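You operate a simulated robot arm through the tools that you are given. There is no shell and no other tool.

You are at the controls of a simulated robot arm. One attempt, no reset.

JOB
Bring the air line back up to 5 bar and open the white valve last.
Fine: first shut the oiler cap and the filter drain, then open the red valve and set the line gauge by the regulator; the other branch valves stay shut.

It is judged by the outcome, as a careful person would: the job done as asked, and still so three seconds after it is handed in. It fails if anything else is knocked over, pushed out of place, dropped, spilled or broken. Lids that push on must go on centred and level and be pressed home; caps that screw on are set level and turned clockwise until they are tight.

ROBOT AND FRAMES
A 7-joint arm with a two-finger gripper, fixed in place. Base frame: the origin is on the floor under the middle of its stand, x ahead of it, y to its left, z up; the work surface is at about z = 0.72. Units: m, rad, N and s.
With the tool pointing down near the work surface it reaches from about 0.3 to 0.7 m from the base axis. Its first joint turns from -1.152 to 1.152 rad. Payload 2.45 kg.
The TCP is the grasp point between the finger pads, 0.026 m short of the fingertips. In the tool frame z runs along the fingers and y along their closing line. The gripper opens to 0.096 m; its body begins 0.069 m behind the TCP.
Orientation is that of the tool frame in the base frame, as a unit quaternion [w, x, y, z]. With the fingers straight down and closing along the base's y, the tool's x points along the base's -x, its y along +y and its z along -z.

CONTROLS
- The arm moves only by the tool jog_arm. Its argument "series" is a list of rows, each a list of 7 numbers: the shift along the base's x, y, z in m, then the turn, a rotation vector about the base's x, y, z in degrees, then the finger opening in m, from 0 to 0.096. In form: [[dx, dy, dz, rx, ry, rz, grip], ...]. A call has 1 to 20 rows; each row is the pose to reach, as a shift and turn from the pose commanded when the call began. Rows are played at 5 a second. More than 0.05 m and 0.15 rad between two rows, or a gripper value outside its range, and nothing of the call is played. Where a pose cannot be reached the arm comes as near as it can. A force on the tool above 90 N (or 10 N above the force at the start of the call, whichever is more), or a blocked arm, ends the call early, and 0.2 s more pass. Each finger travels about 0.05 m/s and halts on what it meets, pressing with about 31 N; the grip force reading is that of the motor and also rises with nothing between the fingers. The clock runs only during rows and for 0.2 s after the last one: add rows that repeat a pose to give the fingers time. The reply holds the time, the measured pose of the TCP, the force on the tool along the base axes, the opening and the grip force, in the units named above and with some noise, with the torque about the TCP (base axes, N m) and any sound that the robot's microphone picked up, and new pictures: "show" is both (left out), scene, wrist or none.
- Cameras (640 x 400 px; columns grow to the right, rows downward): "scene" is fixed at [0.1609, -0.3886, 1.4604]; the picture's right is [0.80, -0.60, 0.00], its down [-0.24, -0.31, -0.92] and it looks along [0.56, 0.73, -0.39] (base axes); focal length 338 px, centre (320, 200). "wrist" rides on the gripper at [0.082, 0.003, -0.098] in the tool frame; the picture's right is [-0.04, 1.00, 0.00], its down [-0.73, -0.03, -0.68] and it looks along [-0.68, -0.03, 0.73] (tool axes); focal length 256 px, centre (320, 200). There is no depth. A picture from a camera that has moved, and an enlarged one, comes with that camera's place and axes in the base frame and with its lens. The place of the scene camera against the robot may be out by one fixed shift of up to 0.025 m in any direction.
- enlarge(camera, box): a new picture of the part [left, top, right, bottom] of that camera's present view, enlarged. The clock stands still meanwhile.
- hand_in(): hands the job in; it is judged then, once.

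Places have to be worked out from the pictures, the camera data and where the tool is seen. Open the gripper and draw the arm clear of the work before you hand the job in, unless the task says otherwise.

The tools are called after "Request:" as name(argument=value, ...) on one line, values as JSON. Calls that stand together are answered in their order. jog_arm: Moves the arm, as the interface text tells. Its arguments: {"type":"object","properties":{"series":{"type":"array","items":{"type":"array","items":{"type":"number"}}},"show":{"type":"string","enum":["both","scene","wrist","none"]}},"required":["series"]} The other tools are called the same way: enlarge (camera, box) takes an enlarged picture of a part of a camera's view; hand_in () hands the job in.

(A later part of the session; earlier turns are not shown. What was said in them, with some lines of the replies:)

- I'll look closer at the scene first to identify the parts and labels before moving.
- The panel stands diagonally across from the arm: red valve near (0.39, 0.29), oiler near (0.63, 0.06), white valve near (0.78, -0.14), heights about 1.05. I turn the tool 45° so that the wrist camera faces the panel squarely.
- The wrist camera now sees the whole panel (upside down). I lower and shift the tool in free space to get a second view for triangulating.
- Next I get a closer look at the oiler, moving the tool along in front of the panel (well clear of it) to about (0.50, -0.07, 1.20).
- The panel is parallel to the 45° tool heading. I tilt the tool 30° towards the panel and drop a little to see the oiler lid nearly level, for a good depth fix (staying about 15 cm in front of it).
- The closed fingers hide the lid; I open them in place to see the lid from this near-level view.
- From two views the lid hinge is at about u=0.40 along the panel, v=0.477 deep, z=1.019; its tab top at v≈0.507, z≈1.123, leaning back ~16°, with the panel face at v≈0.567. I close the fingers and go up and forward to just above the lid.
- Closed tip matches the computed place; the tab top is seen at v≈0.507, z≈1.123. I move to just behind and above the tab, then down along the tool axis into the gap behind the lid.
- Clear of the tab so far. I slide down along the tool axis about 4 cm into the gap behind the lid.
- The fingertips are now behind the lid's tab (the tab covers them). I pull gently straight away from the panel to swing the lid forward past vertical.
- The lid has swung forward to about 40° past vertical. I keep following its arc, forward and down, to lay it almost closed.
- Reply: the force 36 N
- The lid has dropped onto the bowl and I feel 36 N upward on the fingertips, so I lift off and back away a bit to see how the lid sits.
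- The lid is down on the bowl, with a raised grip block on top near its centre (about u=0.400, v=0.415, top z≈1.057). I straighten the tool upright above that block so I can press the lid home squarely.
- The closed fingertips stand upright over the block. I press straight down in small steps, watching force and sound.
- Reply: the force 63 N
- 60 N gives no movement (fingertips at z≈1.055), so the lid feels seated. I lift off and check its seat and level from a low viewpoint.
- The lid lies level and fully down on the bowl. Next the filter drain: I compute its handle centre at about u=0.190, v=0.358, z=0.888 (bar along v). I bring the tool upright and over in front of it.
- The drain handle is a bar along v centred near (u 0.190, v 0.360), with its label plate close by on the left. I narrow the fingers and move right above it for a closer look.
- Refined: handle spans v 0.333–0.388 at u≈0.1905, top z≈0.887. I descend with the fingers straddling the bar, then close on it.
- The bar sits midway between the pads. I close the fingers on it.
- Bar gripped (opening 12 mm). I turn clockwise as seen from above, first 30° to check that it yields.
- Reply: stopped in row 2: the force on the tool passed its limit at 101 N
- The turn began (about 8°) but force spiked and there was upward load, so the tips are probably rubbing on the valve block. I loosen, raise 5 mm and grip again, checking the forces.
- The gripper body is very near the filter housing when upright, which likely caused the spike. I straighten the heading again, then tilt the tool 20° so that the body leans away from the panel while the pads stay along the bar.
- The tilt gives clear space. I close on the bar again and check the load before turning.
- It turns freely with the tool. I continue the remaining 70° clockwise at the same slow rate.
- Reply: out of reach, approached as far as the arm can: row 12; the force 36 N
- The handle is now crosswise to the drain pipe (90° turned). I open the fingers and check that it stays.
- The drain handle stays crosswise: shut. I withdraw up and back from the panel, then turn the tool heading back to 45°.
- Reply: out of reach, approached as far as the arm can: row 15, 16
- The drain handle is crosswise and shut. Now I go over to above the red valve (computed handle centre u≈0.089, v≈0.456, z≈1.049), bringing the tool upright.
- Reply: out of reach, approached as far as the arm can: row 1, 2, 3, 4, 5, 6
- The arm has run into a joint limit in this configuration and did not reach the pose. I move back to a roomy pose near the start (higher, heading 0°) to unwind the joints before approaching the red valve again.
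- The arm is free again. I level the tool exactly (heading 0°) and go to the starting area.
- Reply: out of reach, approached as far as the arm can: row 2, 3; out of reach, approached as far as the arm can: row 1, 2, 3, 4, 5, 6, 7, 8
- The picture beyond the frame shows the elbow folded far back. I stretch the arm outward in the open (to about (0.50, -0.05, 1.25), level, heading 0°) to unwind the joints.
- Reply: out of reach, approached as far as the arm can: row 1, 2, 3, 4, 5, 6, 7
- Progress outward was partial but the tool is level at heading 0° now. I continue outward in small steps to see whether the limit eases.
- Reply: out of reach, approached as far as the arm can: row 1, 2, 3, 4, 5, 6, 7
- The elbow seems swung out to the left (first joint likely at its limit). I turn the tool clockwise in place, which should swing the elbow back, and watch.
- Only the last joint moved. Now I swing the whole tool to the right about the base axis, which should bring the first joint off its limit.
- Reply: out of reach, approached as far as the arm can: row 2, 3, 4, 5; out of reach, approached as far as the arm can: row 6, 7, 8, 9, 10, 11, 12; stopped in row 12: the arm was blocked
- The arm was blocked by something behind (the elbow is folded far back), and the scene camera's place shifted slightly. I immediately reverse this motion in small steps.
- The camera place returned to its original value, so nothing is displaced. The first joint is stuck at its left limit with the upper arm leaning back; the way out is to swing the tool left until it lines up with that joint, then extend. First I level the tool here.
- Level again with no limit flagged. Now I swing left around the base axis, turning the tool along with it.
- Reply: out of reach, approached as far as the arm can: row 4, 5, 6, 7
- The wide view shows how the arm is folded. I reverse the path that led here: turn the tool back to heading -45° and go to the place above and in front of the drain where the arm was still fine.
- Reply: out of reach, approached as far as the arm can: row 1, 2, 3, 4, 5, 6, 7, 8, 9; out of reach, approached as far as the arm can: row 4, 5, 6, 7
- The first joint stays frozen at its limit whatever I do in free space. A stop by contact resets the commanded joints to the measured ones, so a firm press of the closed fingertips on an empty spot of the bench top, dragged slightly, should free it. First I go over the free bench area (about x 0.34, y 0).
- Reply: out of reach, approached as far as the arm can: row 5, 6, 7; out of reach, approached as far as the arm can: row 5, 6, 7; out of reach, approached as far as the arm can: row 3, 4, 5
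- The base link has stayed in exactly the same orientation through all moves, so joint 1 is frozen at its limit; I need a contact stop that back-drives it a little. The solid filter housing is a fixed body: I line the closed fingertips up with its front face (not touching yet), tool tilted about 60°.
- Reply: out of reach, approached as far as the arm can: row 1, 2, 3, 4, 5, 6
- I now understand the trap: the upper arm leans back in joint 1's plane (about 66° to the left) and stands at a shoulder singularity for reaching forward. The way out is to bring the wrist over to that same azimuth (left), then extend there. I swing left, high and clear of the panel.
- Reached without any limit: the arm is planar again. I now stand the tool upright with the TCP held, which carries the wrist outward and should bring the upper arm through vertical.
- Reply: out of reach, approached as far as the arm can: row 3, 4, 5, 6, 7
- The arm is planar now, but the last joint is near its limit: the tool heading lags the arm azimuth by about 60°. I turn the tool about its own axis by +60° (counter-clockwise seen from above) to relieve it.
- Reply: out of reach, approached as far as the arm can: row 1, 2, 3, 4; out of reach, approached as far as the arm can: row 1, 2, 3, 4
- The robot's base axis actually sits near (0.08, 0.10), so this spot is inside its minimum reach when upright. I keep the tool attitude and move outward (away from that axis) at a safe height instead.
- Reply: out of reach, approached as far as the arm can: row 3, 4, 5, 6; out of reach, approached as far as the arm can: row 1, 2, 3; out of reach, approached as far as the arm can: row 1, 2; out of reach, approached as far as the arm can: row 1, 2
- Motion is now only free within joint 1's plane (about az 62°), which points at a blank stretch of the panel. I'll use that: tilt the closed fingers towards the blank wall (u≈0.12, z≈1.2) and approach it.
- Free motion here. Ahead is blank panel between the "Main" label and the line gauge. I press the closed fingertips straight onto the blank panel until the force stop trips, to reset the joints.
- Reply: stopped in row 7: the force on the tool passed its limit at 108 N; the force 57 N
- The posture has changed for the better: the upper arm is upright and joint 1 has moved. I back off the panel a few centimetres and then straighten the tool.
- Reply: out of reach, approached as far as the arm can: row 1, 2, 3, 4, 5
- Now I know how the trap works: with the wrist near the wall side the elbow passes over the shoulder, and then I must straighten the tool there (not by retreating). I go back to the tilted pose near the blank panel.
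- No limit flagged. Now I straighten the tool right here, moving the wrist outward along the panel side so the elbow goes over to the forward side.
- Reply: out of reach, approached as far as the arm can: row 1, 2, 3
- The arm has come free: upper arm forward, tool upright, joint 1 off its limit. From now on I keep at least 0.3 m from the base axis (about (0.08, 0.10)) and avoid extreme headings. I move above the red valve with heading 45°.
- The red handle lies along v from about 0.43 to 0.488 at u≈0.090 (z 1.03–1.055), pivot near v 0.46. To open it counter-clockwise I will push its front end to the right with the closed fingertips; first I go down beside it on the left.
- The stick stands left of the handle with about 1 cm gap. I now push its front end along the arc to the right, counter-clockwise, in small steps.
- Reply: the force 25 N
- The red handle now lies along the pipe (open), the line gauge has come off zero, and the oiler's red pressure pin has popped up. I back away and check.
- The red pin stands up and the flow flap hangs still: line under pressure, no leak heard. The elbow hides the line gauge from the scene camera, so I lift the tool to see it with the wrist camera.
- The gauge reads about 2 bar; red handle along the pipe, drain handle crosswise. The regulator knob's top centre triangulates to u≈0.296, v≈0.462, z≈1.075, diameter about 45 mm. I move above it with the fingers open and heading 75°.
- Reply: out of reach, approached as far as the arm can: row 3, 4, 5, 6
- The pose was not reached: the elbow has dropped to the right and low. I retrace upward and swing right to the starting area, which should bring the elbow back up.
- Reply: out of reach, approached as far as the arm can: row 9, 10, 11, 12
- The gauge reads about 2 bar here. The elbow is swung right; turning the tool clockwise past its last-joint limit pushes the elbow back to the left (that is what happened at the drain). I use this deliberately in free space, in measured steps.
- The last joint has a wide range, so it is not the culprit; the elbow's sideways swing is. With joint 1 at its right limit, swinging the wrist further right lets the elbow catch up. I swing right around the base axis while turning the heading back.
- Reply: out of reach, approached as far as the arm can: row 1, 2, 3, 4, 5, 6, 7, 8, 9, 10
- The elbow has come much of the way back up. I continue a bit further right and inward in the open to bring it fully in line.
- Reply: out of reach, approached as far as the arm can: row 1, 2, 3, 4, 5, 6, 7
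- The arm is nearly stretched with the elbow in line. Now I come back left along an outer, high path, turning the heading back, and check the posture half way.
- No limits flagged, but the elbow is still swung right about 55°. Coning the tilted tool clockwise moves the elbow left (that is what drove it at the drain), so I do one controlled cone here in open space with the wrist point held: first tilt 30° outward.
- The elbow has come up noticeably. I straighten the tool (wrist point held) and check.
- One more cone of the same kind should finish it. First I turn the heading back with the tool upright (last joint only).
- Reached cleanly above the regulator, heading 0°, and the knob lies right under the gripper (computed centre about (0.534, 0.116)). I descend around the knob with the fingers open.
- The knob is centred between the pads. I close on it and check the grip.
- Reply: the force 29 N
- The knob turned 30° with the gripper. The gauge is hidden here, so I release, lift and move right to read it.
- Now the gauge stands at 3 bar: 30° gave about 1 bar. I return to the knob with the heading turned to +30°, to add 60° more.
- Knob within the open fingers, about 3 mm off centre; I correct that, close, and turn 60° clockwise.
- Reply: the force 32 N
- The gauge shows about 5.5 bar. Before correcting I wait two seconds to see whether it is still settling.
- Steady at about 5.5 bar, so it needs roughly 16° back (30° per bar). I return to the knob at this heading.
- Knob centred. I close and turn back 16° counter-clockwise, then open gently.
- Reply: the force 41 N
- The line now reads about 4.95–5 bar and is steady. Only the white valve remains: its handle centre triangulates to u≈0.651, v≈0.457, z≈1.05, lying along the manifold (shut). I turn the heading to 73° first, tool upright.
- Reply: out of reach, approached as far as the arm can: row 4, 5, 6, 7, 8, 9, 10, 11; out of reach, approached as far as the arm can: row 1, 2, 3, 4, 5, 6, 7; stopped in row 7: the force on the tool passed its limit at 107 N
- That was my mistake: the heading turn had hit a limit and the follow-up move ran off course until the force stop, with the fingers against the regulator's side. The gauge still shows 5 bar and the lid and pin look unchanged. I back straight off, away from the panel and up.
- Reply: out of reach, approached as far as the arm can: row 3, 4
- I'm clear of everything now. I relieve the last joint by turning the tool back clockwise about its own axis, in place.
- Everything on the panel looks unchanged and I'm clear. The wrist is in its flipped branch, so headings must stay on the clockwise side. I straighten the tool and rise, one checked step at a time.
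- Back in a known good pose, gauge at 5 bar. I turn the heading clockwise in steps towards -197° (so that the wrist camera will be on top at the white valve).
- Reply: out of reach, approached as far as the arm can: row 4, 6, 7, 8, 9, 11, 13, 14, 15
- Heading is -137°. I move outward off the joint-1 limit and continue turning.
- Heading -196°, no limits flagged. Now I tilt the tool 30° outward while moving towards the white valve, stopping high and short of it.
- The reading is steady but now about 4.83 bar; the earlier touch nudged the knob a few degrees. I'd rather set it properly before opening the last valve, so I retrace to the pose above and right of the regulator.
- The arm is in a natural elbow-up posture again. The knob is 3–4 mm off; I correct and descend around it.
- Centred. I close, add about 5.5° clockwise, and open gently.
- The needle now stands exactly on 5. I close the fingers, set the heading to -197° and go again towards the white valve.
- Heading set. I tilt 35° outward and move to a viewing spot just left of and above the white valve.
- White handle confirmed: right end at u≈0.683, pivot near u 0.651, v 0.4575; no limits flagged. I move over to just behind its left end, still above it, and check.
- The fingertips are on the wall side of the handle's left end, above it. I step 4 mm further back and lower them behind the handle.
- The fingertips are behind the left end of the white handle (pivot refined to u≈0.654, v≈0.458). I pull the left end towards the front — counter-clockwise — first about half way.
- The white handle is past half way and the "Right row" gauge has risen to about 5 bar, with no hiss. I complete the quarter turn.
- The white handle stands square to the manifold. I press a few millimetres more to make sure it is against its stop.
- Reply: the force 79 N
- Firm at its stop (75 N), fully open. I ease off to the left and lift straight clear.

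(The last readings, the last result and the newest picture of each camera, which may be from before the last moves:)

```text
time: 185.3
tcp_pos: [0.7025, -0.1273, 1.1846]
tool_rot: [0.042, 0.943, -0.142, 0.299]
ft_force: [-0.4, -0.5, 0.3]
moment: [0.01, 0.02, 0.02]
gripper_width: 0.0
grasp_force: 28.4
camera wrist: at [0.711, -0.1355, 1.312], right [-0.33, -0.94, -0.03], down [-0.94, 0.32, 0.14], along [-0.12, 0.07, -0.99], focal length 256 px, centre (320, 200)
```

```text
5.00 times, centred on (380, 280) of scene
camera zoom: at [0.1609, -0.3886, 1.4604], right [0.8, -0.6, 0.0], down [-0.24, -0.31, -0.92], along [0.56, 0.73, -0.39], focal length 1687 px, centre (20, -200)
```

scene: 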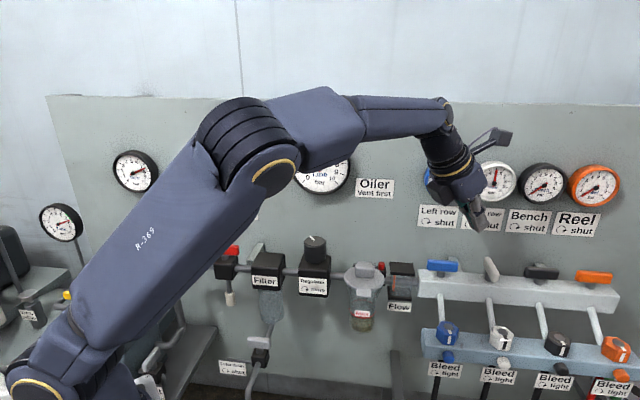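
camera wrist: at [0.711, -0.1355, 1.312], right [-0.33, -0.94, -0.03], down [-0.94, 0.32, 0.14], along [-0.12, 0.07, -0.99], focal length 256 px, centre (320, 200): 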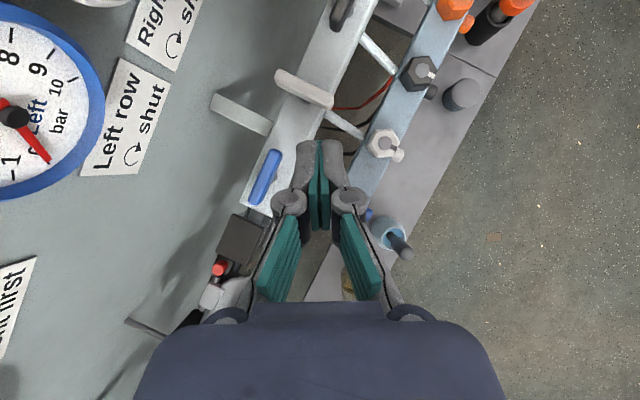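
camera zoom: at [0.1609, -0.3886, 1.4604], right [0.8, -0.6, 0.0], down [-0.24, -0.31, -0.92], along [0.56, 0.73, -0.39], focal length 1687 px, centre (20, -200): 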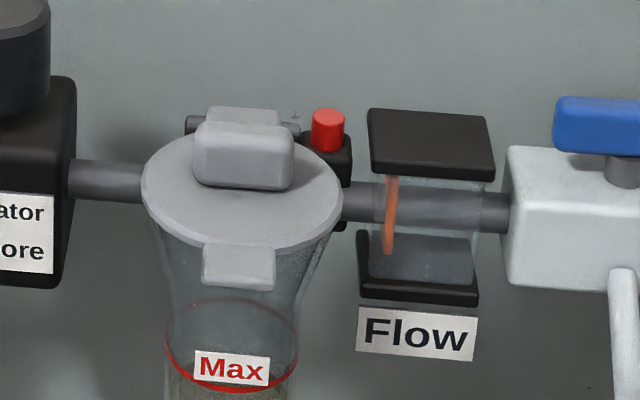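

White valve open, its gauge at 5, flow flap at rest, other handles crosswise. I draw the arm back to the free pose, opening the gripper, and check the line gauge.

Request:
jog_arm(series=[[-0.02, 0.01, 0.02, 1.46, 4.8, 0, 0.0], [-0.045, 0.02, 0.04, 2.9, 9.6, 0, 0.0], [-0.07, 0.03, 0.06, 4.4, 14.4, 0, 0.0], [-0.096, 0.042, 0.08, 5.8, 19.1, 0, 0.02], [-0.122, 0.054, 0.095, 7.3, 23.9, 0, 0.05], [-0.149, 0.067, 0.105, 8.7, 28.7, 0, 0.08], [-0.176, 0.079, 0.113, 10.2, 33.5, 0, 0.09], [-0.176, 0.079, 0.113, 10.2, 33.5, 0, 0.09], [-0.176, 0.079, 0.113, 10.2, 33.5, 0, 0.09]], show="both")

Request:
enlarge(camera="scene", box=[290, 130, 350, 195])

Request:
enlarge(camera="scene", box=[420, 150, 640, 300])

Request:
enlarge(camera="scene", box=[0, 390, 640, 400])

Request:
enlarge(camera="scene", box=[180, 220, 340, 380])

```text
time: 187.3
tcp_pos: [0.5281, -0.0492, 1.2972]
tool_rot: [0.001, 0.989, -0.15, 0.0]
ft_force: [1.7, 0.1, 0.3]
moment: [-0.01, 0.01, -0.02]
gripper_width: 0.0903
grasp_force: 0.0
camera wrist: at [0.6041, -0.0772, 1.3942], right [-0.33, -0.94, 0.0], down [-0.69, 0.25, 0.68], along [-0.64, 0.23, -0.73], focal length 256 px, centre (320, 200)
```

scene: 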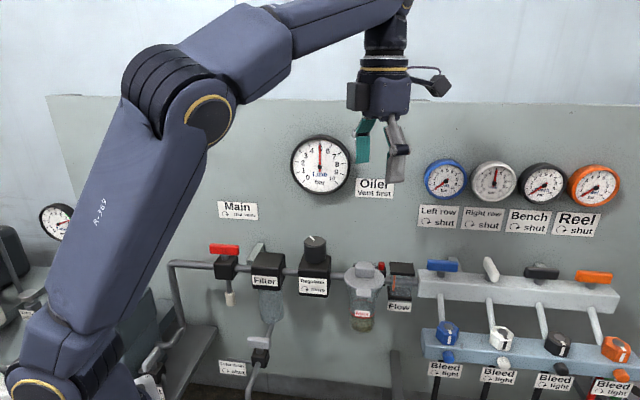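
wrist: 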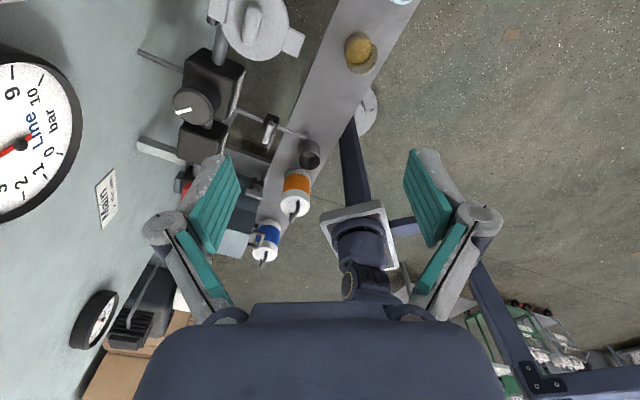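

```text
6.15 times, centred on (320, 162) of scene
camera zoom: at [0.1609, -0.3886, 1.4604], right [0.8, -0.6, 0.0], down [-0.24, -0.31, -0.92], along [0.56, 0.73, -0.39], focal length 2077 px, centre (320, 431)
```

zoom: 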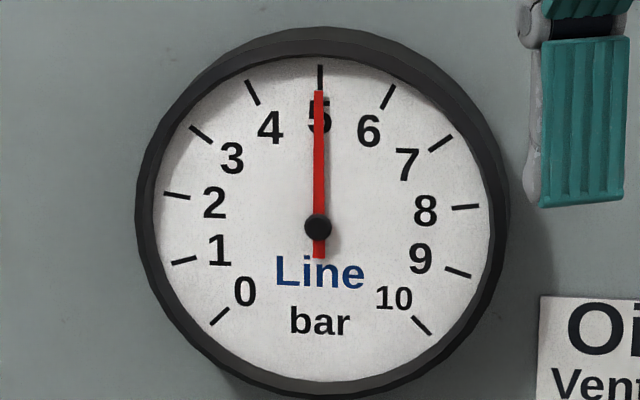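

```text
2.67 times, centred on (530, 225) of scene
camera zoom: at [0.1609, -0.3886, 1.4604], right [0.8, -0.6, 0.0], down [-0.24, -0.31, -0.92], along [0.56, 0.73, -0.39], focal length 900 px, centre (-240, 133)
```

zoom: 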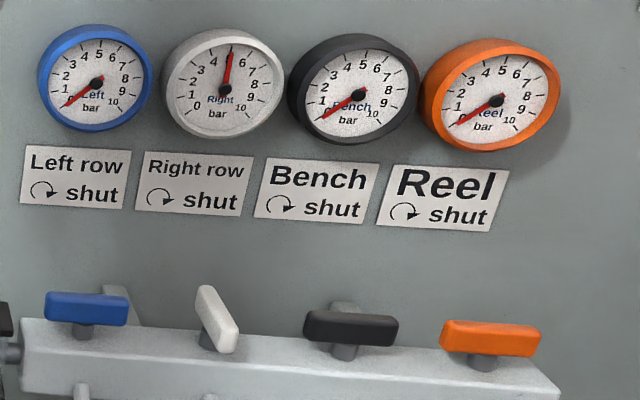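

```text
1.00 times, centred on (320, 395) of scene (not enlarged: the box is as wide or as high as the picture)
camera zoom: at [0.1609, -0.3886, 1.4604], right [0.8, -0.6, 0.0], down [-0.24, -0.31, -0.92], along [0.56, 0.73, -0.39], focal length 338 px, centre (320, 5)
```

zoom: 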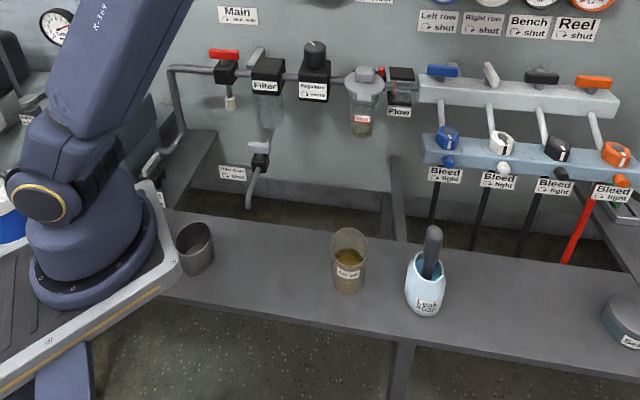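

```text
2.50 times, centred on (260, 300) of scene
camera zoom: at [0.1609, -0.3886, 1.4604], right [0.8, -0.6, 0.0], down [-0.24, -0.31, -0.92], along [0.56, 0.73, -0.39], focal length 844 px, centre (470, -50)
```

zoom: 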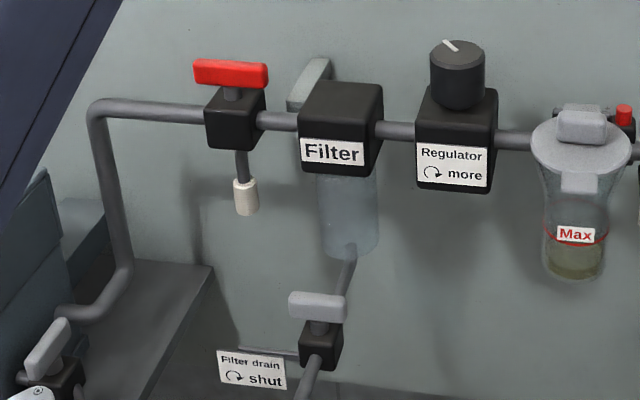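

Final check: the line gauge is steady on 5 bar, the white (right row) gauge reads 5 and the other three are at 0 with their valves shut. The oiler lid is down with its pressure pin up. The drain handle is crosswise, the red valve is open, the flow flap is at rest and the bench items are untouched. The gripper is open and the arm is clear, so I hand in.

Request:
hand_in()

```text
The job is handed in.
```

The air line is back at 5 bar and the white valve is open. I've handed the job in, but no verdict has come back.

- **Oiler cap and filter drain:** The cap is closed and pressed down, and its red pressure pin is up. The drain handle is crosswise, so it is shut.
- **Red valve and regulator:** The red valve is fully open. The line gauge held at 5 bar after the white valve was opened.
- **White valve:** I opened it last, fully to its stop, and its gauge reads 5. The blue, black and orange valves stayed shut and read 0.
- **Leaks:** I heard no hiss and the flow flap hung still.

There were a few knocks along the way:
- **Regulator:** While working around a joint limit, the fingers bumped its side at about 107 N and turned the knob slightly. I reset it to 5 before opening the white valve.
- **Panel:** I pressed the closed fingertips on a blank stretch of the panel, at about 108 N, to free the arm.
- **Scene camera:** The arm got blocked once and the camera shifted a few millimetres, then came back.

I saw no lasting damage or movement from any of these. The gripper is open and the arm is clear of the panel.
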